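You operate a simulated robot arm through the tools that you are given. There is no shell and no other tool. Be economical: measure what you need, move in short steps, check, and stop when the job is done.

Carry out the task below with a simulated two-armed robot. There is one attempt and no reset: what you move stays moved.

Task
Put the drip cup on the top of the lift table away on the top of the service stand. Turn the zone one dial to 220 C. Turn the regrind dial to 1. Stack the green pellet jar from the top of the mixing bench on top of the yellow pellet jar. Put the film sample on the top of the mixing bench away on the desk top. Take the rag from the ledge under the hopper and put it on top of the black end board on the top of the mixing bench. Any order will do. Set down upright: drip cup.

Only the result counts: the job must be done as asked and must still hold three seconds after the hand-in. Knocking over, shifting, dropping, spilling or breaking anything else fails it.

Robot
Two 6-joint arms with two-finger parallel grippers on one trunk, on a base that drives. Base frame: it is fixed to the floor where the robot stands at the start and does not move with it; the origin is under the middle of the robot, x ahead of it, y to its left, z up. Lengths are in mm, angles in rad, forces in N, time in s.
The left shoulder is at the start at [60, 187, 1122], the right one opposite. Places, roughly: black end board (20x20x4 cm) [-1400, -500, 800]; desk top [-8800, -9200, 800]; drip cup (6x6x6 cm) [500, -200, 800]; film sample [-1500, -250, 750]; pellet jar [-1250, -500, 750]; rag (7x10x3 cm) [-3000, -1100, 400]; regrind dial [-1900, -1500, 1100]; top of the service stand [-500, -8500, 700]; zone one dial [-1700, -1900, 1300]. Payload 1.57 kg a hand.
Tool frame (each hand has its own): the origin (TCP) lies between the finger pads and is the grasp point; the fingertips stand 30 mm ahead of it; z points along the fingers, y is the line along which they close. The gripper opens to 110 mm. The fingers are 24 mm wide and 12 mm thick; the gripper's body (48 by 112 mm) begins 78 mm behind the TCP.
Orientation is that of the tool frame in the base frame, as a unit quaternion [w, x, y, z]. With the fingers straight down and closing along the base's y, the tool's x points along the base's -x, its y along +y and its z along -z.

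Tools
- The arms move only by the tool send_rows. It takes "left_moves", "right_moves" or both (then of equal length, played together; a hand with none holds still); each is text: rows parted by semicolons, each of 7 numbers parted by spaces: the shift along the tool's x, y, z in cm, then the turn, a rotation vector about the tool's x, y, z in rad, then the finger opening in cm, from 0 to 11. In form: tx ty tz rx ry rz jaw; .... A call has 1 to 12 rows; each row shifts and turns the commanded pose from where the row before left it, along the tool's axes as they then stand. Each row takes 0.2 s and may step no farther than 50 mm and 0.15 rad from the row before; otherwise, or with a gripper value out of range, the whole call is refused. Where a pose cannot be reached the arm comes as near as it can. A force on the tool above 40 N (or 10 N above the force at the start of the call, whichever is more), or a blocked arm, ends the call early, and 0.2 s more pass. Each finger travels about 153 mm/s and halts on what it meets, pressing with about 27 N; the grip force reading is that of the motor and also rises with nothing between the fingers. The clock runs only during rows and for 0.2 s after the last one: add rows that do not move to give the fingers time. The reply holds the time, the measured pose of the TCP, the force on the tool along the base axes, the opening and the grip force, in the units named above and with some noise, with the torque about the TCP (base axes, N m) and any sound that the robot's microphone picked up.
- Cameras (640 x 400 px; columns grow to the right, rows downward): "scene" is now at [5.7, -28.4, 1655.8]; the picture's right is [-0.39, -0.92, 0.00], its down [-0.76, 0.32, -0.56] and it looks along [0.52, -0.22, -0.83] (base axes); focal length 256 px, centre (320, 200). "left" rides on the left gripper at [70, -16, -141] in its tool frame; the picture's right is [0.23, 0.97, 0.00], its down [-0.85, 0.20, -0.48] and it looks along [-0.47, 0.11, 0.88] (tool axes); focal length 222 px, centre (320, 200). "right" rides on the right gripper at [70, 16, -141] in its tool frame; the picture's right is [-0.23, 0.97, 0.00], its down [-0.85, -0.20, -0.48] and it looks along [-0.47, -0.11, 0.88] (tool axes); focal length 222 px, centre (320, 200). There is no depth. A picture from a camera that has moved, and an enlarged one, comes with that camera's place and axes in the base frame and with its lens.
- capture(camera): a new picture of that camera. No time passes.
- raise_lower(by): slides the trunk up (or, below 0, down) by that many mm; the arms and the scene camera ride with it, the base frame stays. It gives what a move gives, with no picture.
- drive_base(legs): drives the robot by 1 to 6 legs, each [ahead, left, turn to the left] in mm, mm and rad, along the robot's own axes; the way and the turn of a leg run together, so that a leg with both is an arc; at most 1500 mm and 3.142 rad a leg. The arms and the cameras ride along, it lands a little off, and it stops where it bumps. It gives what a move gives.
- head_to(pan, tilt): turns the head with the scene camera to pan (to the left, within 1.501 rad either way) and tilt (down, from -0.506 to 1.204), counted from straight ahead of the robot. It gives what a move gives.
- enlarge(camera, box): a new picture of the part [left, top, right, bottom] of that camera's present view, enlarged. No time passes.
- job_done(): hands the job in; it is judged then, once.

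Work in short steps. Places have to be worked out from the pictures, the camera data and where the tool is seen: move nearer, look again, correct. Check each grasp and each placing, and mend what went wrong. You have 165 turns and 130 pictures in all, those below and enlarged ones among them. Open the grippers and draw the arms clear of the work before you hand the job in, unless the task says otherwise.

The tools are called after "Emit:" as a command line: name --argument value ..., lists and objects as JSON in quotes. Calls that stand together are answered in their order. send_rows: Moves the arms, as the interface text tells. Its arguments: {"type":"object","properties":{"left_moves":{"type":"string"},"right_moves":{"type":"string"}},"required":[]} The other tools are called the same way: raise_lower (by) slides the trunk up or down; drive_base (legs) drives the base; head_to (pan, tilt) turns the head that bears the scene camera; capture (camera) takes a picture; enlarge (camera, box) takes an enlarged picture of a part of a camera's view; job_done () hands the job in.

At the start:

```text
t: 0.0
left_eef_pos: [340.9, 37.2, 1118.3]
left_ee_rot: [0.0, 0.0, 1.0, 0.0]
left_force: [0.6, 0.1, -1.2]
left_ft_torque: [-0.03, 0.02, 0.01]
left_opening: 110.0
left_grip_force: 0.1
right_eef_pos: [313.3, -258.3, 1126.6]
right_ee_rot: [0.0, 0.0, 1.0, 0.0]
right_force: [0.3, 0.2, -0.7]
right_ft_torque: [0.0, 0.0, 0.02]
right_opening: 110.0
right_grip_force: 0.1
trunk travel left (down, up): [-750.0, 240.0]
robot x, y, heading: [-3.3, 2.1, -0.004]
head pan, tilt: [-0.4, 0.972]
```

scene: 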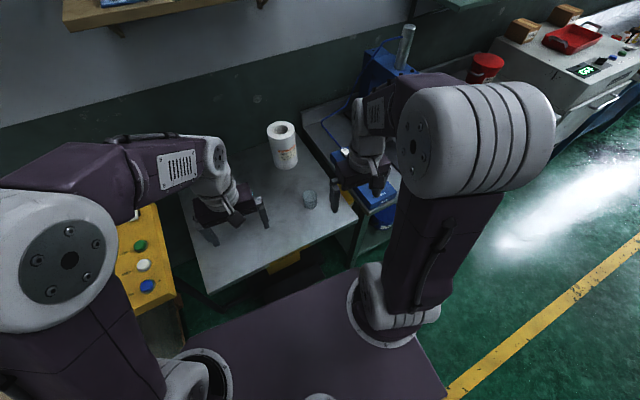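
right: 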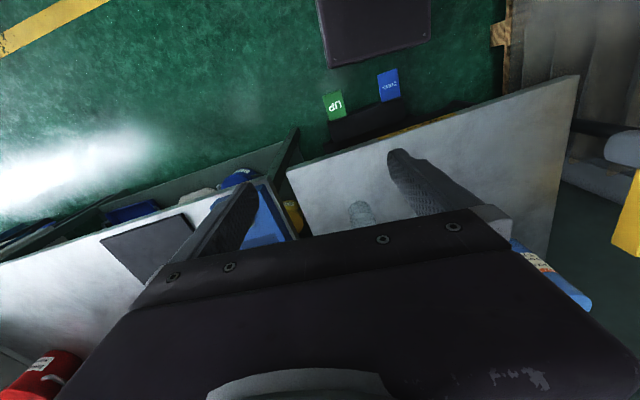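
left: 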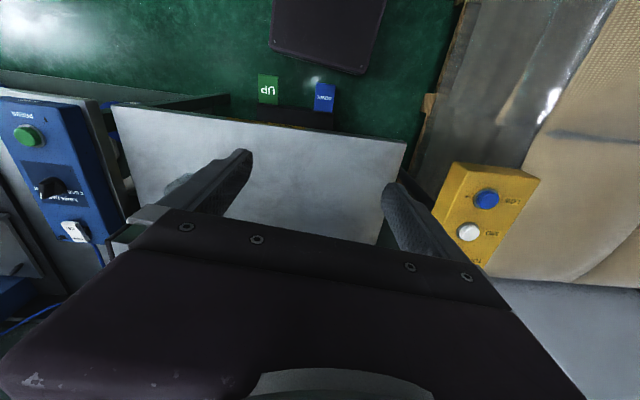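

The cup shows near pixel (309,199), which I judge to be around [550,-210,820]. I'll look closer before moving.

Emit:
enlarge --camera "scene" --box '[200, 100, 440, 250]'

Emit:
enlarge --camera "right" --box '[260, 120, 500, 270]'

```text
2.67 times, centred on (320, 175) of scene
camera zoom: at [5.7, -28.4, 1655.8], right [-0.39, -0.92, 0.0], down [-0.76, 0.32, -0.56], along [0.52, -0.22, -0.83], focal length 682 px, centre (320, 267)
```

zoom: 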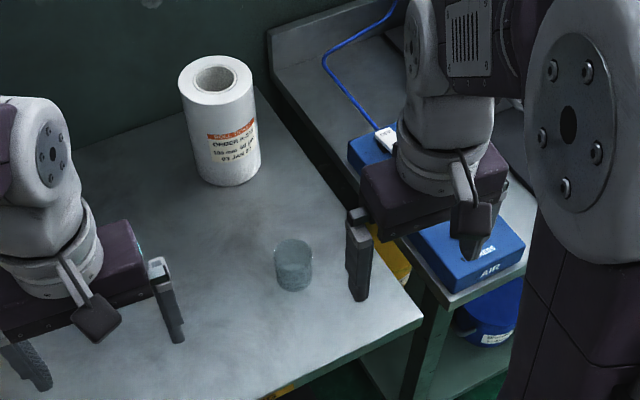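

```text
2.67 times, centred on (380, 195) of right
camera zoom: at [242.9, -242.7, 1266.8], right [0.23, 0.97, 0.0], down [0.85, -0.2, 0.48], along [0.47, -0.11, -0.88], focal length 592 px, centre (160, 213)
```

zoom: 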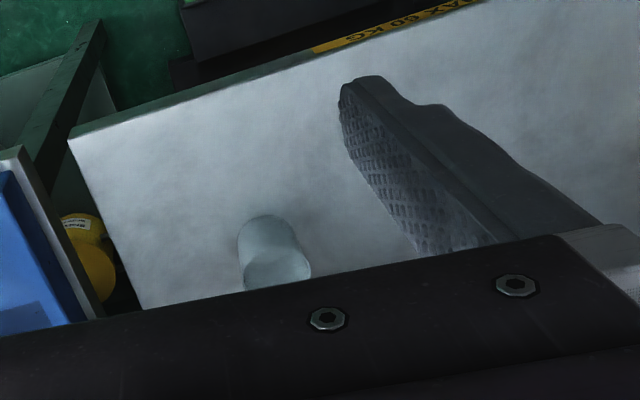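

Both views agree: the cup is at about [539,-211,830] on a top at z≈800. I'll fetch it later, so both hands stay free for the other jobs. Now I look around to the right and left.

Emit:
head_to --pan -1.5 --tilt 0.3

Emit:
capture --camera "scene"

Emit:
head_to --pan 1.5 --tilt 0.3

Emit:
capture --camera "scene"

```text
t: 1.3
left_eef_pos: [341.9, 37.3, 1118.0]
left_ee_rot: [0.0, 0.0, 1.0, 0.0]
left_force: [-0.2, 0.4, -0.1]
left_ft_torque: [-0.02, -0.02, 0.02]
left_opening: 110.1
left_grip_force: 0.2
right_eef_pos: [313.3, -257.6, 1125.7]
right_ee_rot: [0.0, 0.001, 1.0, 0.0]
right_force: [0.0, 0.0, -0.1]
right_ft_torque: [-0.01, 0.02, 0.0]
right_opening: 109.9
right_grip_force: 0.1
trunk travel left (down, up): [-750.0, 240.0]
robot x, y, heading: [-0.7, 1.5, 0.003]
head pan, tilt: [-1.499, 0.3]
```

```text
124 pictures are left
camera scene: at [-53.2, -93.7, 1713.3], right [-1.0, -0.07, 0.0], down [-0.02, 0.3, -0.96], along [0.07, -0.95, -0.3], focal length 256 px, centre (320, 200)
```

scene: 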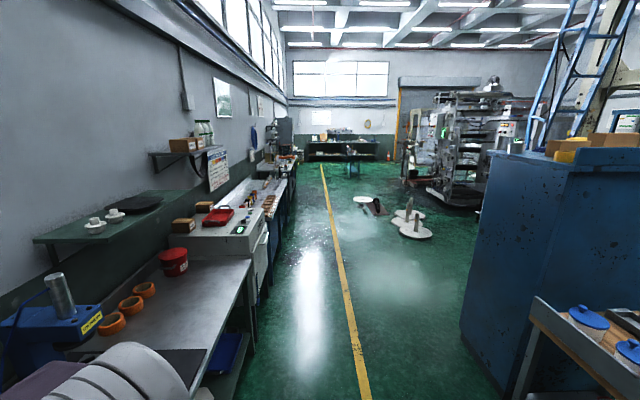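

```text
t: 3.9
left_eef_pos: [341.6, 37.8, 1117.1]
left_ee_rot: [0.0, 0.0, 1.0, 0.001]
left_force: [-0.1, -1.2, -0.1]
left_ft_torque: [0.0, -0.01, 0.01]
left_opening: 109.9
left_grip_force: 0.0
right_eef_pos: [312.5, -258.0, 1124.1]
right_ee_rot: [0.0, 0.0, 1.0, 0.0]
right_force: [0.0, -0.7, -0.3]
right_ft_torque: [0.02, 0.01, -0.03]
right_opening: 110.0
right_grip_force: 0.1
trunk travel left (down, up): [-750.0, 240.0]
robot x, y, heading: [0.8, -2.4, -0.0]
head pan, tilt: [1.499, 0.3]
```

```text
123 pictures are left
camera scene: at [-53.3, 92.6, 1713.3], right [1.0, -0.07, 0.0], down [-0.02, -0.29, -0.96], along [0.07, 0.95, -0.3], focal length 256 px, centre (320, 200)
```

scene: 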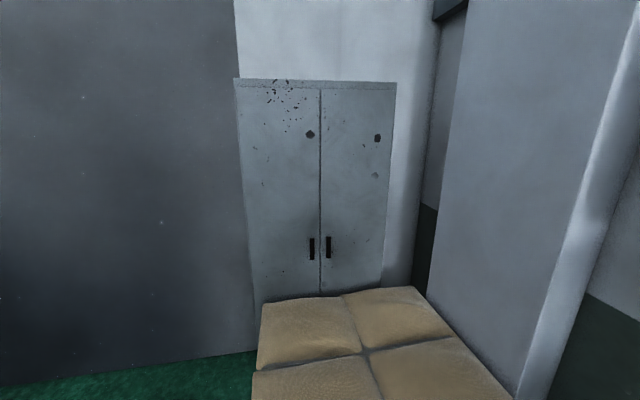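

The corridor runs along -y, and the mixing bench and blue machine are behind me. I turn on the spot to face the bench and look.

Emit:
drive_base --legs '[[-150, 0, 0], [0, 0, -1.57], [0, 0, -1.57]]'

Emit:
head_to --pan 0.1 --tilt 0.6

Emit:
capture --camera "scene"

Emit:
head_to --pan 0.9 --tilt 0.3

Emit:
capture --camera "scene"

```text
t: 12.9
left_eef_pos: [-491.5, -35.8, 1117.4]
left_ee_rot: [0.0, 1.0, -0.002, 0.0]
left_force: [0.2, 0.1, 0.4]
left_ft_torque: [0.0, 0.01, 0.0]
left_opening: 110.1
left_grip_force: 0.1
right_eef_pos: [-461.7, 259.9, 1124.6]
right_ee_rot: [0.001, 1.0, -0.003, 0.0]
right_force: [0.0, -0.6, 0.0]
right_ft_torque: [0.0, 0.0, -0.04]
right_opening: 110.2
right_grip_force: 0.0
trunk travel left (down, up): [-750.0, 240.0]
robot x, y, heading: [-150.6, -0.9, 3.139]
head pan, tilt: [1.499, 0.3]
```

```text
t: 14.5
left_eef_pos: [-491.0, -35.4, 1117.2]
left_ee_rot: [0.0, 1.0, -0.001, 0.001]
left_force: [0.2, 0.1, 0.0]
left_ft_torque: [-0.02, 0.0, 0.02]
left_opening: 109.8
left_grip_force: 0.1
right_eef_pos: [-462.2, 259.9, 1125.1]
right_ee_rot: [0.0, 1.0, -0.003, 0.0]
right_force: [-0.6, -1.3, -0.4]
right_ft_torque: [-0.01, -0.04, 0.01]
right_opening: 109.7
right_grip_force: 0.0
trunk travel left (down, up): [-750.0, 240.0]
robot x, y, heading: [-149.3, -2.8, 3.135]
head pan, tilt: [0.099, 0.6]
```

```text
122 pictures are left
camera scene: at [-178.1, -9.3, 1685.8], right [-0.1, 1.0, 0.0], down [0.56, 0.05, -0.83], along [-0.82, -0.08, -0.56], focal length 256 px, centre (320, 200)
```

scene: 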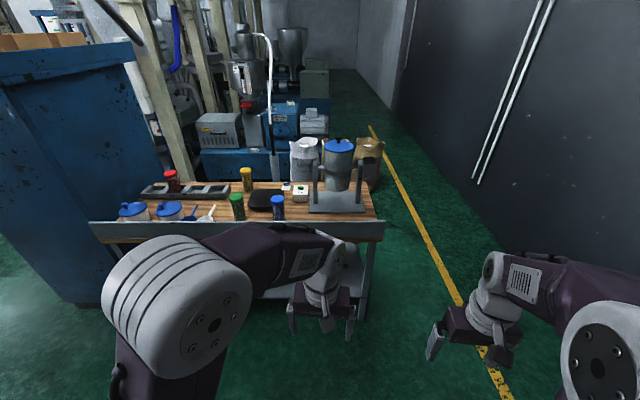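

```text
t: 15.6
left_eef_pos: [-492.1, -36.9, 1119.2]
left_ee_rot: [0.0, 1.0, -0.002, 0.001]
left_force: [0.3, -0.5, 0.1]
left_ft_torque: [0.01, 0.01, 0.02]
left_opening: 110.0
left_grip_force: 0.0
right_eef_pos: [-462.2, 260.1, 1125.5]
right_ee_rot: [0.0, 1.0, -0.003, 0.0]
right_force: [0.4, 0.7, 0.0]
right_ft_torque: [0.0, 0.0, 0.01]
right_opening: 110.0
right_grip_force: 0.2
trunk travel left (down, up): [-750.0, 240.0]
robot x, y, heading: [-152.4, -2.1, 3.137]
head pan, tilt: [0.901, 0.3]
```

```text
121 pictures are left
camera scene: at [-148.5, -73.6, 1713.3], right [-0.78, 0.62, 0.0], down [0.19, 0.23, -0.96], along [-0.6, -0.75, -0.3], focal length 256 px, centre (320, 200)
```

scene: 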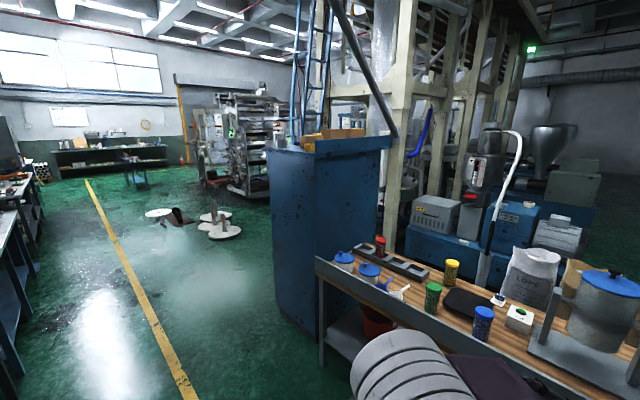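

The bench is ahead with four coloured jars and a dark slab. I zoom in on it.

Emit:
enlarge --camera "scene" --box '[310, 220, 550, 370]'

Emit:
enlarge --camera "scene" --box '[380, 80, 640, 243]'

```text
2.67 times, centred on (430, 295) of scene
camera zoom: at [-148.5, -73.6, 1713.3], right [-0.78, 0.62, 0.0], down [0.19, 0.23, -0.96], along [-0.6, -0.75, -0.3], focal length 682 px, centre (27, -53)
```

zoom: 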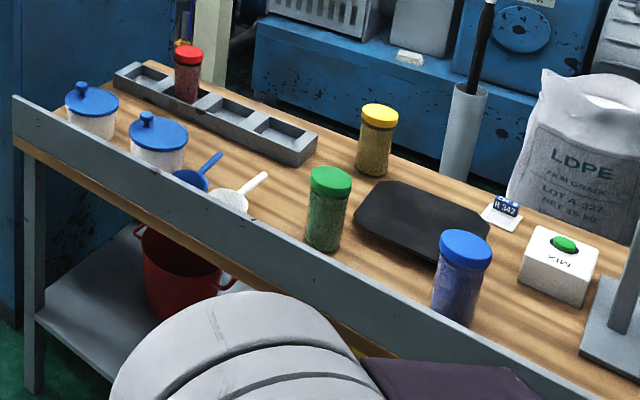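

```text
2.45 times, centred on (510, 162) of scene
camera zoom: at [-148.5, -73.6, 1713.3], right [-0.78, 0.62, 0.0], down [0.19, 0.23, -0.96], along [-0.6, -0.75, -0.3], focal length 627 px, centre (-146, 294)
```

zoom: 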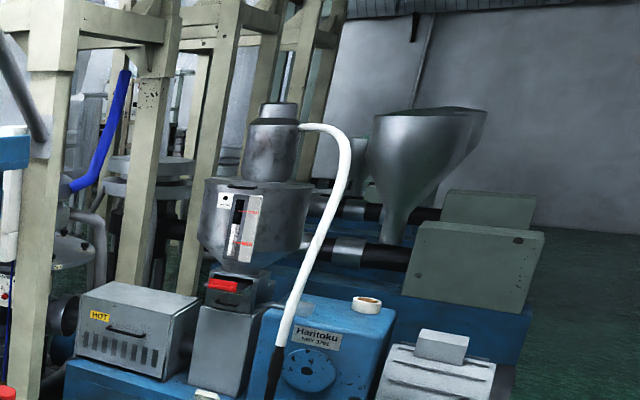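

The bench's front edge is at about x=-1210. The jars are at y≈-600…-660, the black board near y≈-490, and the tag "R 342" may be the film sample. I drive nearer, with the left arm lined up on the jars.

Emit:
drive_base --legs '[[0, 450, 0], [580, 0, 0]]'

Emit:
head_to --pan 0.0 --tilt 0.85

Emit:
capture --camera "scene"

Emit:
capture --camera "left"

```text
t: 21.2
left_eef_pos: [-1077.2, -473.7, 1119.2]
left_ee_rot: [0.0, 1.0, -0.004, -0.001]
left_force: [0.1, -0.5, 0.3]
left_ft_torque: [-0.06, 0.0, 0.0]
left_opening: 110.1
left_grip_force: 0.0
right_eef_pos: [-1044.9, -178.9, 1125.1]
right_ee_rot: [0.001, 1.0, -0.004, 0.0]
right_force: [-0.3, -0.1, 0.8]
right_ft_torque: [0.01, 0.01, -0.03]
right_opening: 109.6
right_grip_force: 0.2
trunk travel left (down, up): [-750.0, 240.0]
robot x, y, heading: [-737.5, -439.6, 3.132]
head pan, tilt: [0.901, 0.3]
```

```text
t: 22.4
left_eef_pos: [-1078.1, -474.8, 1117.5]
left_ee_rot: [0.001, 1.0, -0.004, 0.0]
left_force: [0.8, 0.1, 0.3]
left_ft_torque: [0.01, 0.0, -0.02]
left_opening: 110.0
left_grip_force: 0.0
right_eef_pos: [-1046.4, -179.5, 1125.7]
right_ee_rot: [0.0, 1.0, -0.005, 0.0]
right_force: [-0.3, 0.1, 0.0]
right_ft_torque: [0.02, 0.0, -0.01]
right_opening: 110.0
right_grip_force: 0.1
trunk travel left (down, up): [-750.0, 240.0]
robot x, y, heading: [-736.3, -439.0, 3.137]
head pan, tilt: [0.0, 0.85]
```

```text
118 pictures are left
camera scene: at [-753.9, -440.3, 1665.0], right [0.01, 1.0, 0.0], down [0.75, -0.01, -0.66], along [-0.66, 0.0, -0.75], focal length 256 px, centre (320, 200)
```

scene: 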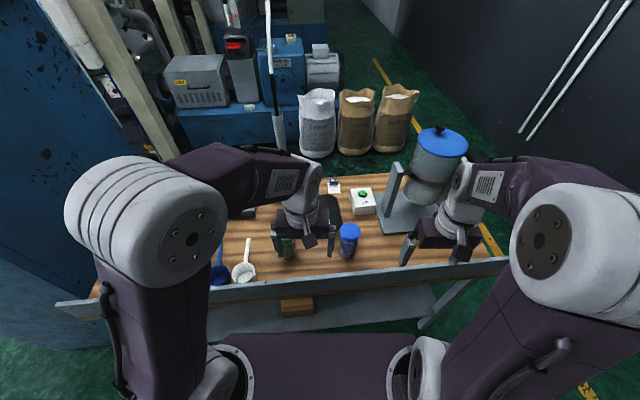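

```text
117 pictures are left
camera left: at [-1007.8, -457.6, 1261.0], right [0.22, -0.98, 0.0], down [-0.86, -0.19, 0.48], along [-0.47, -0.11, -0.88], focal length 222 px, centre (320, 200)
```

left: 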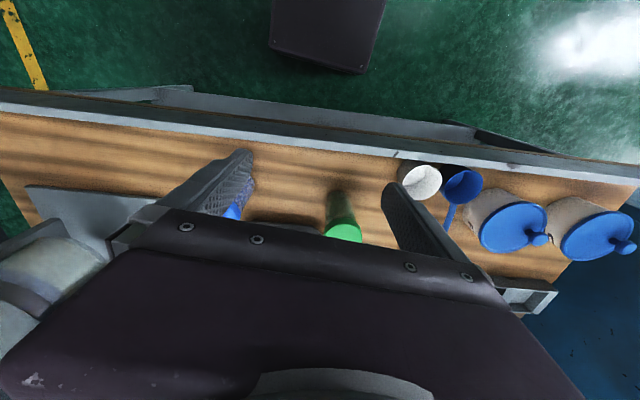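

Lid positions suggest the green jar is near [-1240,-560], with the bench top around 800. I swing the left hand outward and the right hand back so the scene camera sees the bench clearly.

Emit:
send_rows --left_moves "0 5 -2 0 0 0 11;0 5 -2 0 0 0 11;0 5 -2 0 0 0 11;0 5 -2 0 0 0 11;0 5 -2 0 0 0 11;0 5 0 0 0 0 11"

Emit:
enlarge --camera "scene" --box '[180, 150, 420, 300]'

```text
refused: row 1 steps farther than a row can; nothing moved
```

```text
2.67 times, centred on (300, 225) of scene
camera zoom: at [-753.9, -440.3, 1665.0], right [0.01, 1.0, 0.0], down [0.75, -0.01, -0.66], along [-0.66, 0.0, -0.75], focal length 682 px, centre (373, 133)
```

zoom: 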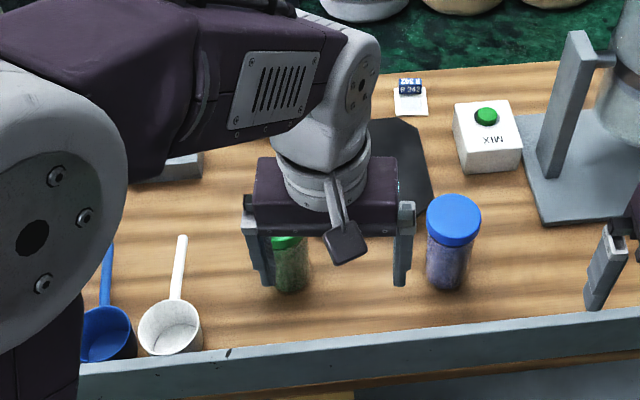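

Row steps are limited to 50 mm in total length. I resend with smaller steps.

Emit:
send_rows --left_moves "0 4.6 -1.9 0 0 0 11;0 4.6 -1.9 0 0 0 11;0 4.6 -1.9 0 0 0 11;0 4.6 -1.9 0 0 0 11;0 4.6 -1.9 0 0 0 11;0 4.6 0 0 0 0 11;0 4.6 0 0 0 0 11;0 0 0 0 0 0 11"

Emit:
enlarge --camera "scene" --box '[180, 150, 420, 300]'

Emit:
capture --camera "left"

```text
t: 24.2
left_eef_pos: [-1081.3, -798.8, 1212.4]
left_ee_rot: [0.001, 1.0, -0.005, 0.0]
left_force: [-0.5, -0.1, -0.3]
left_ft_torque: [0.03, 0.0, 0.01]
left_opening: 109.8
left_grip_force: 0.0
right_eef_pos: [-1046.2, -178.7, 1125.8]
right_ee_rot: [0.001, 1.0, -0.004, 0.0]
right_force: [-0.4, -0.3, -0.7]
right_ft_torque: [0.03, 0.01, 0.0]
right_opening: 109.9
right_grip_force: 0.1
trunk travel left (down, up): [-750.0, 240.0]
robot x, y, heading: [-736.1, -440.8, 3.132]
head pan, tilt: [0.0, 0.85]
```

```text
2.67 times, centred on (300, 225) of scene
camera zoom: at [-753.5, -439.3, 1664.9], right [0.01, 1.0, 0.0], down [0.75, -0.01, -0.66], along [-0.66, 0.0, -0.75], focal length 682 px, centre (373, 133)
```

zoom: 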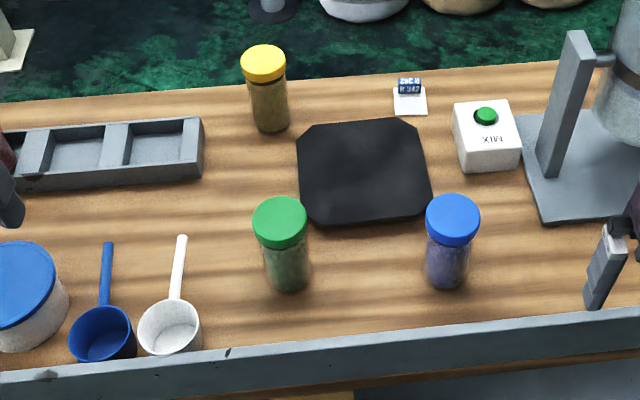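

```text
114 pictures are left
camera left: at [-1012.0, -781.9, 1355.3], right [0.22, -0.98, 0.0], down [-0.86, -0.19, 0.48], along [-0.47, -0.11, -0.88], focal length 222 px, centre (320, 200)
```

left: 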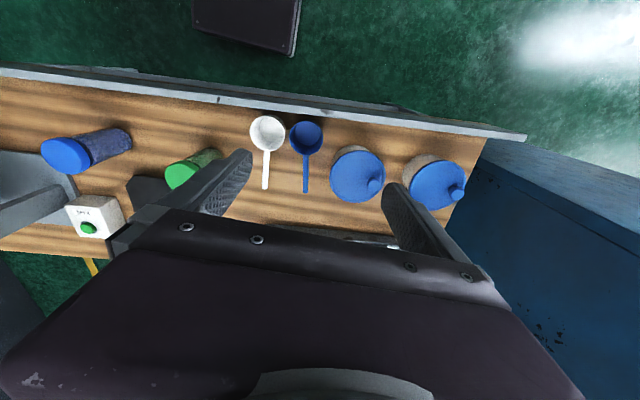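

Triangulated, in mm: the green jar is at about [-1240,-557] with its lid top near 950, and the yellow jar at about [-1538,-611]. The board is centred at about [-1404,-456], the tag is near [-1583,-374], and the bench top is near 797. I move the left hand above the green jar.

Emit:
send_rows --left_moves "-2.24 -3.44 2.17 0 0 0 11;-2.24 -3.44 2.17 0 0 0 11;-2.24 -3.44 2.17 0 0 0 11;-2.24 -3.44 2.17 0 0 0 11;-2.24 -3.44 2.17 0 0 0 11;-2.24 -3.44 2.17 0 0 0 11;-2.24 -3.44 2.17 0 0 0 11;0 0 0 0 0 0 11"

Emit:
enlarge --camera "scene" --box '[180, 150, 420, 300]'

Emit:
capture --camera "left"

```text
t: 26.0
left_eef_pos: [-1235.6, -554.4, 1061.1]
left_ee_rot: [0.0, 1.0, -0.005, -0.001]
left_force: [0.1, 1.0, 0.1]
left_ft_torque: [0.03, 0.03, 0.0]
left_opening: 109.9
left_grip_force: 0.2
right_eef_pos: [-1045.5, -178.6, 1126.1]
right_ee_rot: [0.0, 1.0, -0.004, -0.001]
right_force: [-0.2, 0.7, -0.8]
right_ft_torque: [0.02, 0.03, 0.02]
right_opening: 110.0
right_grip_force: 0.0
trunk travel left (down, up): [-750.0, 240.0]
robot x, y, heading: [-737.1, -441.5, 3.132]
head pan, tilt: [0.0, 0.85]
```

```text
2.67 times, centred on (300, 225) of scene
camera zoom: at [-752.9, -440.9, 1664.9], right [0.01, 1.0, 0.0], down [0.75, -0.01, -0.66], along [-0.66, 0.01, -0.75], focal length 682 px, centre (373, 133)
```

zoom: 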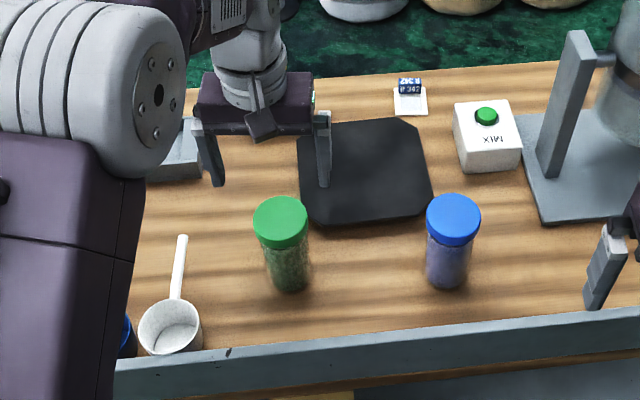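

```text
112 pictures are left
camera left: at [-1165.6, -536.8, 1204.0], right [0.22, -0.98, 0.0], down [-0.86, -0.19, 0.48], along [-0.47, -0.11, -0.88], focal length 222 px, centre (320, 200)
```

left: 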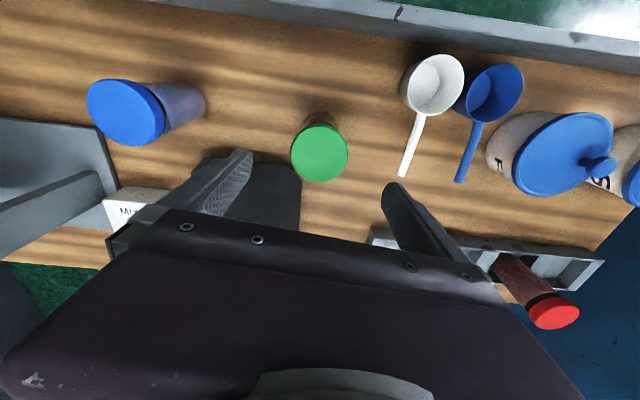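

The lid is at [-1240,-554,950], nearly under the hand. I descend to z≈902 and close.

Emit:
send_rows --left_moves "-0.2 0 4 0 0 0 11;-0.2 0 4 0 0 0 11;0 0 4 0 0 0 11;0 0 3.9 0 0 0 11;0 0 0 0 0 0 11"

Emit:
send_rows --left_moves "0 0 0 0 0 0 5;0 0 0 0 0 0 5;0 0 0 0 0 0 5"

Emit:
capture --camera "scene"

```text
t: 27.2
left_eef_pos: [-1238.4, -553.3, 902.8]
left_ee_rot: [0.0, 1.0, -0.003, 0.0]
left_force: [1.0, 0.6, 0.0]
left_ft_torque: [-0.01, 0.02, 0.01]
left_opening: 110.2
left_grip_force: 0.0
right_eef_pos: [-1046.1, -179.8, 1124.9]
right_ee_rot: [0.0, 1.0, -0.005, 0.0]
right_force: [0.3, 0.2, -0.3]
right_ft_torque: [0.0, -0.01, 0.02]
right_opening: 109.9
right_grip_force: 0.1
trunk travel left (down, up): [-750.0, 240.0]
robot x, y, heading: [-735.4, -435.8, 3.133]
head pan, tilt: [0.0, 0.85]
```

```text
t: 28.0
left_eef_pos: [-1238.2, -551.9, 903.6]
left_ee_rot: [0.001, 1.0, -0.004, -0.001]
left_force: [0.1, -0.9, 2.5]
left_ft_torque: [0.06, 0.07, 0.04]
left_opening: 69.4
left_grip_force: 26.8
right_eef_pos: [-1047.1, -178.5, 1125.3]
right_ee_rot: [0.0, 1.0, -0.004, 0.0]
right_force: [-0.3, -0.1, 0.2]
right_ft_torque: [0.01, 0.05, 0.01]
right_opening: 109.9
right_grip_force: 0.0
trunk travel left (down, up): [-750.0, 240.0]
robot x, y, heading: [-734.1, -438.0, 3.132]
head pan, tilt: [0.0, 0.85]
```

```text
111 pictures are left
camera scene: at [-753.6, -440.4, 1665.0], right [0.01, 1.0, 0.0], down [0.75, -0.01, -0.66], along [-0.66, 0.01, -0.75], focal length 256 px, centre (320, 200)
```

scene: 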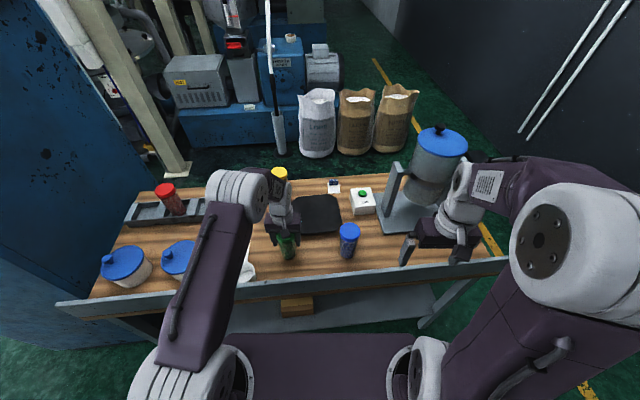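

The jar is held at 69 mm. I lift it and move over toward the yellow jar, stopping short to check.

Emit:
send_rows --left_moves "0 0 -4.8 0 0 0 5;0 0 -4.8 0 0 0 5;0 0 -4.8 0 0 0 5;0 0 -4.8 0 0 0 5;-4.5 0.9 0 0 0 0 5;-4.5 0.9 0 0 0 0 5;-4.5 0.9 0 0 0 0 5;-4.5 0.9 0 0 0 0 5;0 0 0 0 0 0 5"

Emit:
enlarge --camera "scene" --box '[180, 130, 420, 280]'

Emit:
capture --camera "left"

```text
t: 30.0
left_eef_pos: [-1326.7, -585.6, 1087.4]
left_ee_rot: [0.0, 1.0, -0.004, 0.002]
left_force: [-0.2, 0.2, -2.9]
left_ft_torque: [-0.04, -0.01, -0.03]
left_opening: 69.2
left_grip_force: 27.0
left hand out of reach, approached as far as the arm can: row 6, 7, 8
right_eef_pos: [-1046.8, -179.6, 1125.3]
right_ee_rot: [0.001, 1.0, -0.004, 0.0]
right_force: [-0.3, 0.7, 0.3]
right_ft_torque: [-0.01, 0.04, -0.01]
right_opening: 110.1
right_grip_force: 0.0
trunk travel left (down, up): [-750.0, 240.0]
robot x, y, heading: [-737.4, -438.6, 3.133]
head pan, tilt: [0.0, 0.85]
```

```text
2.67 times, centred on (300, 205) of scene
camera zoom: at [-755.3, -440.4, 1664.9], right [0.01, 1.0, 0.0], down [0.75, -0.01, -0.66], along [-0.66, 0.01, -0.75], focal length 682 px, centre (373, 187)
```

zoom: 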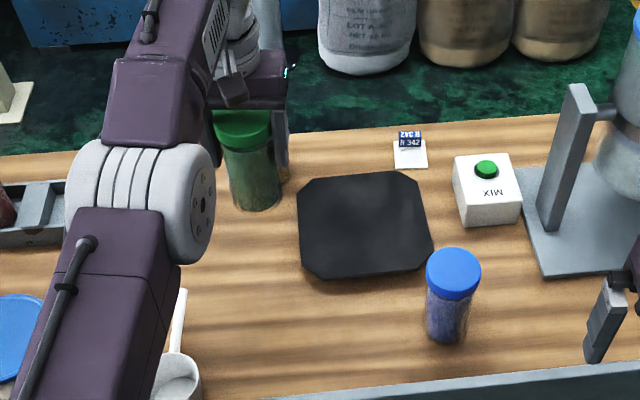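

```text
109 pictures are left
camera left: at [-1257.2, -568.7, 1230.0], right [0.22, -0.98, 0.0], down [-0.86, -0.19, 0.48], along [-0.47, -0.11, -0.88], focal length 222 px, centre (320, 200)
```

left: 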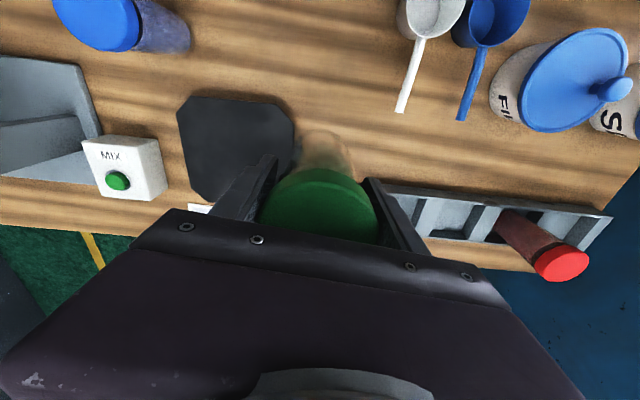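

Straight down, the arm only reaches about 590 mm ahead, so I must get closer and tilt the tool. I look down to see the clearance between my base and the bench.

Emit:
head_to --pan 0.0 --tilt 1.2

Emit:
capture --camera "scene"

Emit:
capture --camera "right"

```text
t: 30.8
left_eef_pos: [-1325.7, -585.7, 1087.6]
left_ee_rot: [0.0, 1.0, -0.005, 0.0]
left_force: [-0.1, 0.7, -3.2]
left_ft_torque: [-0.02, -0.06, 0.01]
left_opening: 69.2
left_grip_force: 27.5
right_eef_pos: [-1045.9, -179.7, 1125.5]
right_ee_rot: [-0.001, 1.0, -0.005, 0.0]
right_force: [0.2, 0.0, 0.4]
right_ft_torque: [0.02, 0.03, 0.0]
right_opening: 109.9
right_grip_force: 0.1
trunk travel left (down, up): [-750.0, 240.0]
robot x, y, heading: [-733.9, -442.3, 3.133]
head pan, tilt: [0.0, 1.201]
```

```text
108 pictures are left
camera scene: at [-732.1, -440.5, 1641.3], right [0.01, 1.0, 0.0], down [0.93, -0.01, -0.36], along [-0.36, 0.0, -0.93], focal length 256 px, centre (320, 200)
```

scene: 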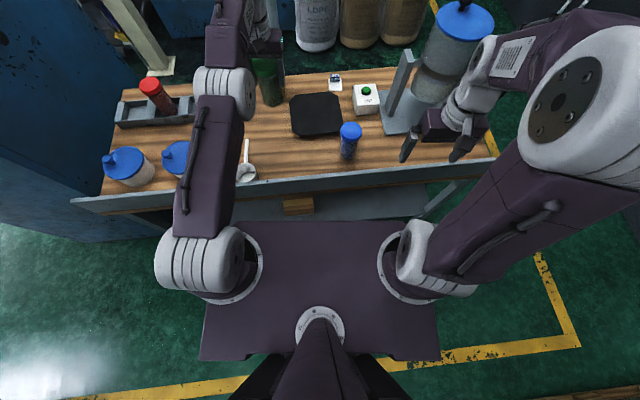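

```text
107 pictures are left
camera right: at [-977.3, -196.5, 1266.8], right [-0.24, -0.97, 0.0], down [-0.85, 0.21, 0.48], along [-0.46, 0.11, -0.88], focal length 222 px, centre (320, 200)
```

right: 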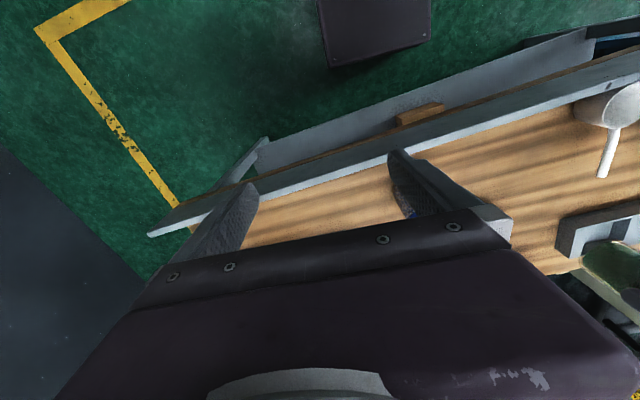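

The plate I see is the trunk plate, which passes above the bench. The floor base front is at about x=-970 and the bench shelf front at about -1100, so I can drive about 95 mm nearer. After that I'll set the green jar back down and regrasp it with the tool tilted forward.

Emit:
drive_base --legs '[[95, 0, 0]]'

Emit:
send_rows --left_moves "0 0 0 0 0 0 5"

```text
t: 32.0
left_eef_pos: [-1420.3, -585.0, 1088.2]
left_ee_rot: [0.0, 1.0, -0.004, -0.001]
left_force: [0.0, -0.2, -2.8]
left_ft_torque: [0.04, -0.01, -0.04]
left_opening: 69.1
left_grip_force: 26.7
right_eef_pos: [-1140.1, -178.1, 1124.9]
right_ee_rot: [0.0, 1.0, -0.004, -0.001]
right_force: [1.0, 0.0, 0.3]
right_ft_torque: [0.0, 0.01, -0.02]
right_opening: 110.4
right_grip_force: 0.0
trunk travel left (down, up): [-750.0, 240.0]
robot x, y, heading: [-830.1, -441.7, 3.132]
head pan, tilt: [0.0, 1.201]
```

```text
t: 32.4
left_eef_pos: [-1420.2, -584.5, 1088.3]
left_ee_rot: [0.0, 1.0, -0.004, -0.002]
left_force: [0.0, 0.7, -3.0]
left_ft_torque: [0.01, 0.03, 0.01]
left_opening: 69.6
left_grip_force: 26.4
right_eef_pos: [-1139.9, -178.5, 1125.2]
right_ee_rot: [0.0, 1.0, -0.004, -0.001]
right_force: [1.4, 0.0, 0.0]
right_ft_torque: [-0.02, 0.04, 0.01]
right_opening: 110.0
right_grip_force: 0.1
trunk travel left (down, up): [-750.0, 240.0]
robot x, y, heading: [-829.2, -439.5, 3.133]
head pan, tilt: [0.0, 1.201]
```

The drive landed as planned. I bring the jar back over its old, free spot.

Emit:
send_rows --left_moves "4.5 -0.8 0 0 0 0 5;4.5 -0.8 0 0 0 0 5;4.5 -0.8 0 0 0 0 5;4.5 -0.7 0 0 0 0 5;0 0 4 0 0 0 5;0 0 4 0 0 0 5;0 0 4 0 0 0 5;0 0 0 0 0 0 5"

Emit:
capture --camera "scene"

```text
t: 34.2
left_eef_pos: [-1240.5, -554.1, 965.6]
left_ee_rot: [0.001, 1.0, -0.004, -0.001]
left_force: [-1.0, 0.3, -3.5]
left_ft_torque: [-0.02, -0.02, -0.01]
left_opening: 69.2
left_grip_force: 27.2
right_eef_pos: [-1141.7, -178.2, 1124.6]
right_ee_rot: [0.0, 1.0, -0.005, 0.0]
right_force: [-0.4, 0.0, -0.6]
right_ft_torque: [0.0, 0.02, -0.01]
right_opening: 109.9
right_grip_force: 0.0
trunk travel left (down, up): [-750.0, 240.0]
robot x, y, heading: [-833.7, -438.9, 3.134]
head pan, tilt: [0.0, 1.201]
```

```text
106 pictures are left
camera scene: at [-827.3, -439.9, 1641.2], right [0.01, 1.0, 0.0], down [0.93, -0.01, -0.36], along [-0.36, 0.0, -0.93], focal length 256 px, centre (320, 200)
```

scene: 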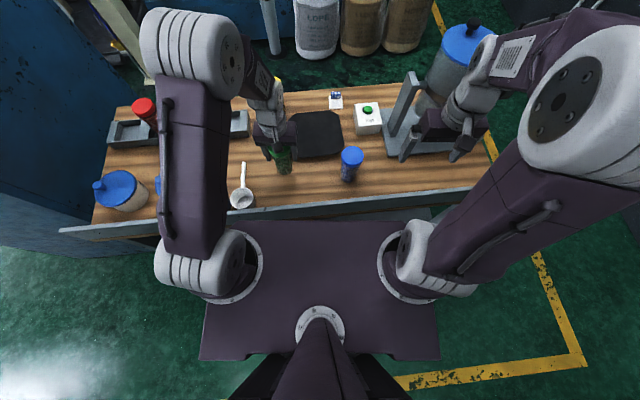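

I lower the jar the last 62 mm gently.

Emit:
send_rows --left_moves "0 0 3 0 0 0 5;0 0 2.6 0 0 0 5;0 0 0.3 0 0 0 5;0 0 0.2 0 0 0 5;0 0 0 0 0 0 5"

```text
t: 35.4
left_eef_pos: [-1240.7, -554.8, 905.6]
left_ee_rot: [0.0, 1.0, -0.005, -0.001]
left_force: [-0.1, 0.7, -3.1]
left_ft_torque: [0.04, -0.04, 0.02]
left_opening: 69.3
left_grip_force: 26.8
right_eef_pos: [-1142.8, -177.6, 1124.8]
right_ee_rot: [0.001, 1.0, -0.004, 0.0]
right_force: [0.7, -0.3, 0.3]
right_ft_torque: [0.01, 0.0, 0.01]
right_opening: 110.1
right_grip_force: 0.1
trunk travel left (down, up): [-750.0, 240.0]
robot x, y, heading: [-831.6, -437.3, 3.129]
head pan, tilt: [0.0, 1.201]
```

Emit:
send_rows --left_moves "0 0 0.15 0 0 0 5;0 0 0.1 0 0 0 5;0 0 0 0 0 0 5"

```text
t: 36.2
left_eef_pos: [-1240.9, -555.2, 903.2]
left_ee_rot: [0.0, 1.0, -0.004, 0.0]
left_force: [-0.2, -0.1, -2.5]
left_ft_torque: [0.01, -0.03, -0.04]
left_opening: 69.1
left_grip_force: 27.3
right_eef_pos: [-1141.6, -178.9, 1124.7]
right_ee_rot: [0.0, 1.0, -0.004, 0.0]
right_force: [-0.3, 0.3, 0.2]
right_ft_torque: [0.01, 0.0, 0.01]
right_opening: 110.0
right_grip_force: 0.0
trunk travel left (down, up): [-750.0, 240.0]
robot x, y, heading: [-825.3, -440.2, 3.135]
head pan, tilt: [0.0, 1.201]
```

The hand still carries the jar's weight (about -3 N), so I go down in 1 mm steps.

Emit:
send_rows --left_moves "0 0 0.1 0 0 0 5;0 0 0.1 0 0 0 5;0 0 0 0 0 0 5"

```text
t: 37.0
left_eef_pos: [-1239.7, -555.7, 902.5]
left_ee_rot: [0.0, 1.0, -0.004, -0.002]
left_force: [-0.3, -1.2, 8.7]
left_ft_torque: [0.17, 0.21, 0.03]
left_opening: 69.1
left_grip_force: 27.2
right_eef_pos: [-1140.4, -178.1, 1126.0]
right_ee_rot: [0.0, 1.0, -0.005, 0.0]
right_force: [0.3, 0.3, 0.0]
right_ft_torque: [0.02, 0.01, 0.01]
right_opening: 110.1
right_grip_force: 0.0
trunk travel left (down, up): [-750.0, 240.0]
robot x, y, heading: [-829.0, -435.9, 3.132]
head pan, tilt: [0.0, 1.201]
```

Contact made. I release, lift clear, then tilt the tool 0.8 rad forward.

Emit:
send_rows --left_moves "0 0 0 0 0 0 11;0 0 0 0 0 0 11;0 0 -4.7 0 0 0 11;0 0 -4.7 0 0 0 11;0 0 -4.7 0 0 0 11;0 0 0 0 -0.14 0 11;0 0 0 0 -0.14 0 11;0 0 0 0 -0.13 0 11;0 0 0 0 -0.13 0 11;0 0 0 0 -0.13 0 11;0 0 0 0 -0.13 0 11;0 0 0 0 0 0 11"

Emit:
capture --camera "scene"

Emit:
capture --camera "left"

```text
t: 39.6
left_eef_pos: [-1237.5, -577.5, 1039.8]
left_ee_rot: [0.042, 0.974, 0.004, -0.223]
left_force: [-0.3, -0.1, -0.3]
left_ft_torque: [-0.03, -0.03, -0.01]
left_opening: 110.0
left_grip_force: 0.1
left hand out of reach, approached as far as the arm can: row 8, 9, 10, 11
right_eef_pos: [-1141.6, -178.4, 1124.6]
right_ee_rot: [0.001, 1.0, -0.004, 0.0]
right_force: [-0.3, -0.4, -0.2]
right_ft_torque: [-0.01, -0.01, 0.0]
right_opening: 110.1
right_grip_force: 0.0
trunk travel left (down, up): [-750.0, 240.0]
robot x, y, heading: [-832.5, -439.6, 3.131]
head pan, tilt: [0.0, 1.201]
```

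```text
105 pictures are left
camera scene: at [-826.9, -439.6, 1641.2], right [0.01, 1.0, 0.0], down [0.93, -0.01, -0.36], along [-0.36, 0.0, -0.93], focal length 256 px, centre (320, 200)
```

scene: 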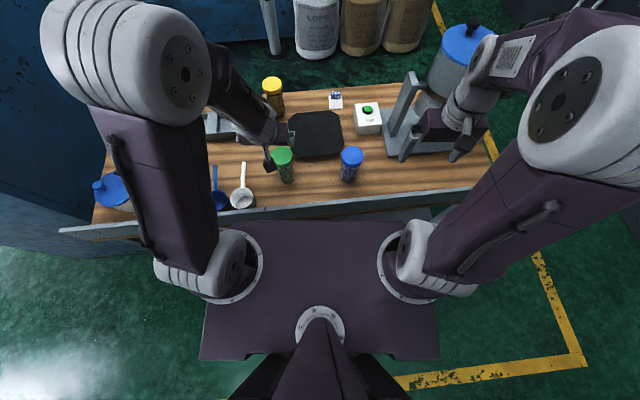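

```text
104 pictures are left
camera left: at [-1114.4, -549.0, 1136.9], right [0.23, -0.97, -0.02], down [-0.56, -0.15, 0.82], along [-0.8, -0.18, -0.58], focal length 222 px, centre (320, 200)
```

left: 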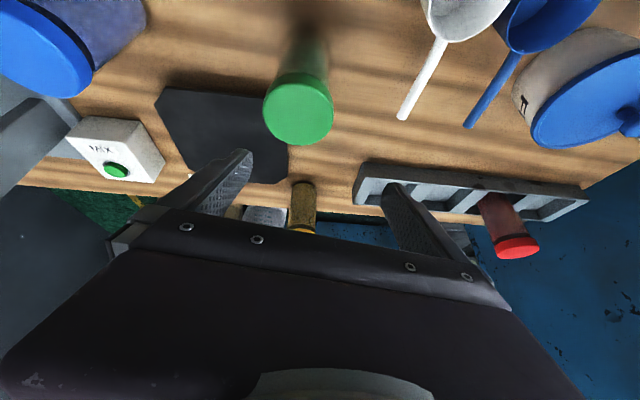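

Folded this close, the arm can't tilt fully. I back the base off 230 mm so the grasp geometry matches the placing geometry, then finish the tilt.

Emit:
drive_base --legs '[[-230, 0, 0]]'

Emit:
send_rows --left_moves "0 0 0 0.027 -0.117 -0.0085 11;0 0 0 0.027 -0.117 -0.0085 11;0 0 0 0.027 -0.117 -0.0085 11;0 0 0 0 0 0 11"

```text
t: 41.3
left_eef_pos: [-1010.8, -579.1, 1039.7]
left_ee_rot: [0.043, 0.974, 0.005, -0.222]
left_force: [0.2, 0.2, -0.3]
left_ft_torque: [0.0, -0.02, 0.0]
left_opening: 109.9
left_grip_force: 0.0
right_eef_pos: [-915.1, -180.7, 1125.1]
right_ee_rot: [0.0, 1.0, -0.004, 0.002]
right_force: [1.1, -0.3, 0.4]
right_ft_torque: [0.01, 0.0, -0.01]
right_opening: 110.1
right_grip_force: 0.0
trunk travel left (down, up): [-750.0, 240.0]
robot x, y, heading: [-603.0, -442.1, 3.135]
head pan, tilt: [0.0, 1.201]
```

```text
t: 42.3
left_eef_pos: [-1041.3, -573.4, 1043.5]
left_ee_rot: [0.02, 0.929, 0.0, -0.369]
left_force: [0.2, -0.3, -0.2]
left_ft_torque: [0.01, -0.01, 0.0]
left_opening: 109.8
left_grip_force: 0.0
left hand out of reach, approached as far as the arm can: row 1, 2, 3
right_eef_pos: [-913.5, -180.4, 1125.6]
right_ee_rot: [0.0, 1.0, -0.003, 0.0]
right_force: [0.5, 0.0, -0.4]
right_ft_torque: [0.02, 0.0, 0.0]
right_opening: 110.0
right_grip_force: 0.1
trunk travel left (down, up): [-750.0, 240.0]
robot x, y, heading: [-604.3, -442.8, 3.138]
head pan, tilt: [0.0, 1.201]
```

Tilt is now about 0.76 rad. I move to a pre-grasp point behind the jar and trim the orientation.

Emit:
send_rows --left_moves "-1.5 -0.6 3.27 0 0 0 11;-1.5 -0.6 3.27 0 0 0 11;-1.5 -0.6 3.27 0 0 0 11;0 0 0 0.037 -0.043 -0.016 11;0 0 0 0 0 0 11"

Emit:
capture --camera "left"

Emit:
capture --camera "scene"

```text
t: 43.5
left_eef_pos: [-1146.5, -550.8, 1004.9]
left_ee_rot: [0.0, 0.922, 0.0, -0.388]
left_force: [-0.1, 0.6, -0.4]
left_ft_torque: [-0.01, -0.02, 0.01]
left_opening: 110.0
left_grip_force: 0.1
left hand out of reach, approached as far as the arm can: row 4
right_eef_pos: [-913.6, -179.9, 1125.1]
right_ee_rot: [0.001, 1.0, -0.003, -0.001]
right_force: [-0.3, 0.4, 0.0]
right_ft_torque: [-0.03, 0.01, -0.03]
right_opening: 110.2
right_grip_force: 0.0
trunk travel left (down, up): [-750.0, 240.0]
robot x, y, heading: [-600.8, -439.8, 3.13]
head pan, tilt: [0.0, 1.201]
```

```text
103 pictures are left
camera left: at [-997.8, -534.0, 1056.8], right [0.16, -0.97, -0.16], down [-0.25, -0.2, 0.95], along [-0.95, -0.11, -0.28], focal length 222 px, centre (320, 200)
```

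left: 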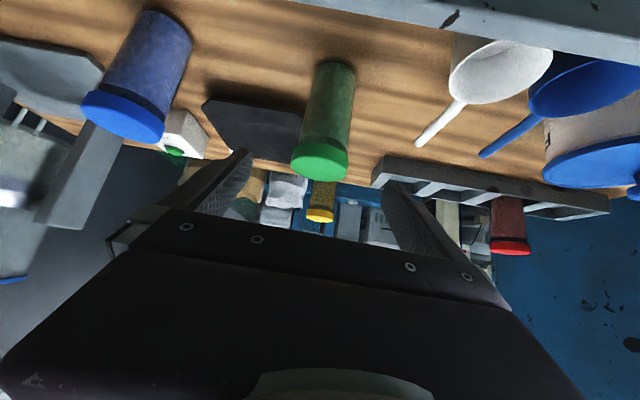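

```text
102 pictures are left
camera scene: at [-598.5, -441.4, 1641.2], right [0.01, 1.0, 0.0], down [0.93, -0.01, -0.36], along [-0.36, 0.0, -0.93], focal length 256 px, centre (320, 200)
```

scene: 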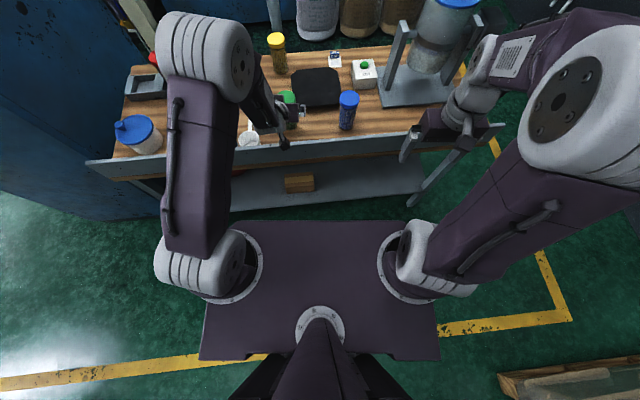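

Aligned. I advance along the tool axis onto the jar, stop at z≈908 and close.

Emit:
send_rows --left_moves "0.1 0.1 3.4 0 0 0 11;0.1 0.1 3.4 0 0 0 11;0.1 0.1 3.4 0 0 0 11;0.1 0.1 3.3 0 0 0 11;0 0 0 0 0 0 11"

Emit:
capture --camera "left"

```text
t: 44.7
left_eef_pos: [-1241.7, -556.3, 909.9]
left_ee_rot: [-0.003, 0.921, 0.002, -0.39]
left_force: [0.4, 0.5, -0.2]
left_ft_torque: [0.03, 0.02, -0.01]
left_opening: 110.2
left_grip_force: 0.1
right_eef_pos: [-912.5, -180.3, 1125.5]
right_ee_rot: [0.0, 1.0, -0.003, 0.0]
right_force: [-0.2, -1.0, 0.1]
right_ft_torque: [-0.02, 0.02, -0.02]
right_opening: 110.1
right_grip_force: 0.0
trunk travel left (down, up): [-750.0, 240.0]
robot x, y, heading: [-605.6, -445.0, 3.134]
head pan, tilt: [0.0, 1.201]
```

```text
101 pictures are left
camera left: at [-1092.6, -539.8, 960.3], right [0.16, -0.97, -0.17], down [-0.25, -0.21, 0.95], along [-0.95, -0.11, -0.28], focal length 222 px, centre (320, 200)
```

left: 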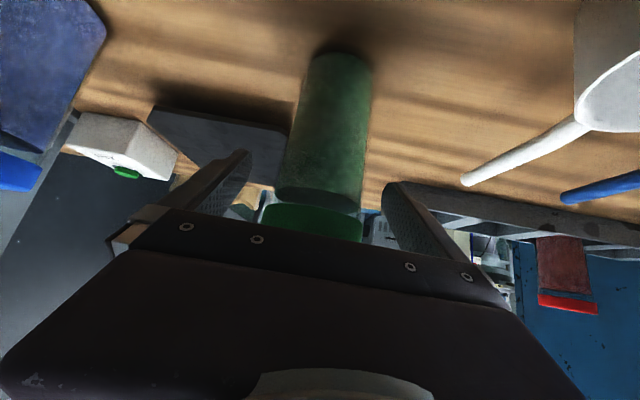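

I close on the jar, then lift straight up 180 mm.

Emit:
send_rows --left_moves "0 0 0 0 0 0 5;0 0 0 0 0 0 5;0 0 0 0 0 0 5;-0.7 0 -0.7 0 0 0 5;-3.05 0 -3 0 0 0 5;-3.05 0 -3 0 0 0 5;-3.05 0 -3 0 0 0 5;-3.05 0 -3 0 0 0 5;0 0 0 0 0 0 5"

Emit:
capture --camera "scene"

```text
t: 46.7
left_eef_pos: [-1241.4, -557.7, 1091.3]
left_ee_rot: [-0.005, 0.921, 0.001, -0.389]
left_force: [-0.5, 1.2, -3.5]
left_ft_torque: [-0.01, -0.03, -0.02]
left_opening: 68.6
left_grip_force: 26.9
right_eef_pos: [-913.4, -180.4, 1125.0]
right_ee_rot: [0.0, 1.0, -0.004, 0.0]
right_force: [-0.7, -0.4, 0.5]
right_ft_torque: [0.01, -0.03, -0.01]
right_opening: 109.9
right_grip_force: 0.1
trunk travel left (down, up): [-750.0, 240.0]
robot x, y, heading: [-604.7, -440.2, 3.137]
head pan, tilt: [0.0, 1.201]
```

```text
100 pictures are left
camera scene: at [-600.2, -441.5, 1641.2], right [0.01, 1.0, 0.0], down [0.93, -0.01, -0.36], along [-0.36, 0.0, -0.93], focal length 256 px, centre (320, 200)
```

scene: 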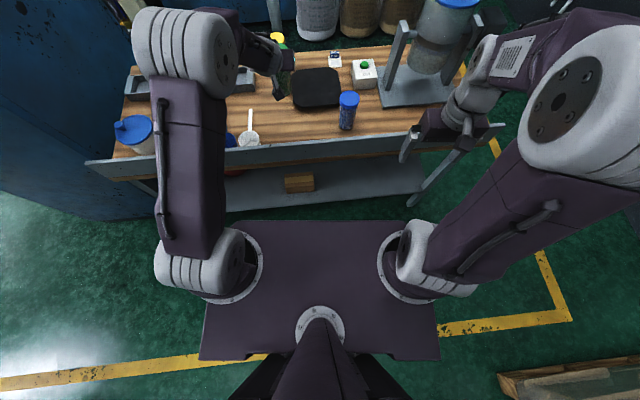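

Held. I drive ahead 225 mm again, then look with the head up for the alignment.

Emit:
drive_base --legs '[[225, 0, 0]]'

Emit:
head_to --pan 0.2 --tilt 0.85

Emit:
enlarge --camera "scene" --box '[200, 100, 440, 250]'

Emit:
capture --camera "left"

```text
t: 48.4
left_eef_pos: [-1465.3, -552.0, 1091.0]
left_ee_rot: [-0.005, 0.921, 0.0, -0.39]
left_force: [0.3, 0.0, -2.5]
left_ft_torque: [-0.03, -0.03, -0.01]
left_opening: 68.5
left_grip_force: 27.1
right_eef_pos: [-1138.6, -176.2, 1125.5]
right_ee_rot: [0.0, 1.0, -0.006, 0.0]
right_force: [-0.6, 0.1, -0.5]
right_ft_torque: [0.0, 0.02, 0.01]
right_opening: 110.2
right_grip_force: 0.1
trunk travel left (down, up): [-750.0, 240.0]
robot x, y, heading: [-831.2, -436.5, 3.129]
head pan, tilt: [0.0, 1.201]
```

```text
t: 49.2
left_eef_pos: [-1468.3, -552.7, 1089.9]
left_ee_rot: [-0.006, 0.921, -0.001, -0.389]
left_force: [-0.5, -0.1, -3.1]
left_ft_torque: [0.02, -0.03, 0.0]
left_opening: 68.6
left_grip_force: 27.1
right_eef_pos: [-1138.3, -176.5, 1124.5]
right_ee_rot: [0.0, 1.0, -0.006, 0.0]
right_force: [-0.1, 0.5, 0.0]
right_ft_torque: [0.0, 0.0, -0.03]
right_opening: 110.3
right_grip_force: 0.0
trunk travel left (down, up): [-750.0, 240.0]
robot x, y, heading: [-828.5, -438.3, 3.129]
head pan, tilt: [0.201, 0.85]
```

```text
2.67 times, centred on (320, 175) of scene
camera zoom: at [-847.1, -454.6, 1664.8], right [-0.19, 0.98, 0.0], down [0.74, 0.14, -0.66], along [-0.65, -0.12, -0.75], focal length 682 px, centre (320, 267)
```

zoom: 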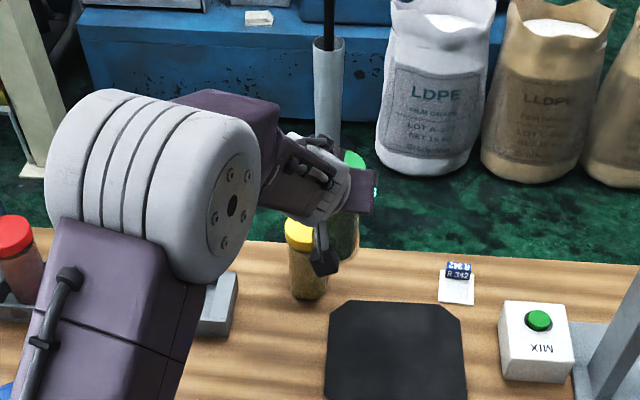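

```text
98 pictures are left
camera left: at [-1317.7, -537.0, 1140.2], right [0.15, -0.97, -0.17], down [-0.25, -0.21, 0.94], along [-0.96, -0.1, -0.28], focal length 222 px, centre (320, 200)
```

left: 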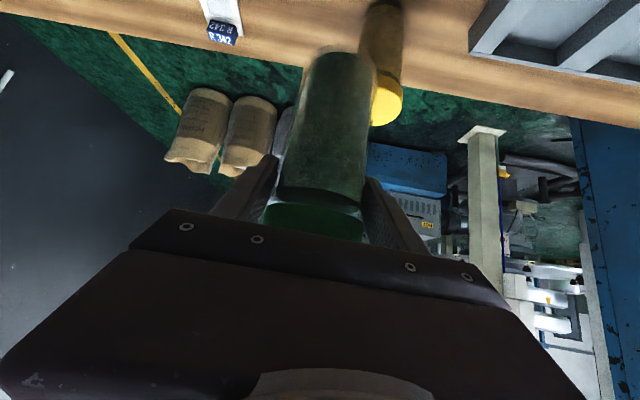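

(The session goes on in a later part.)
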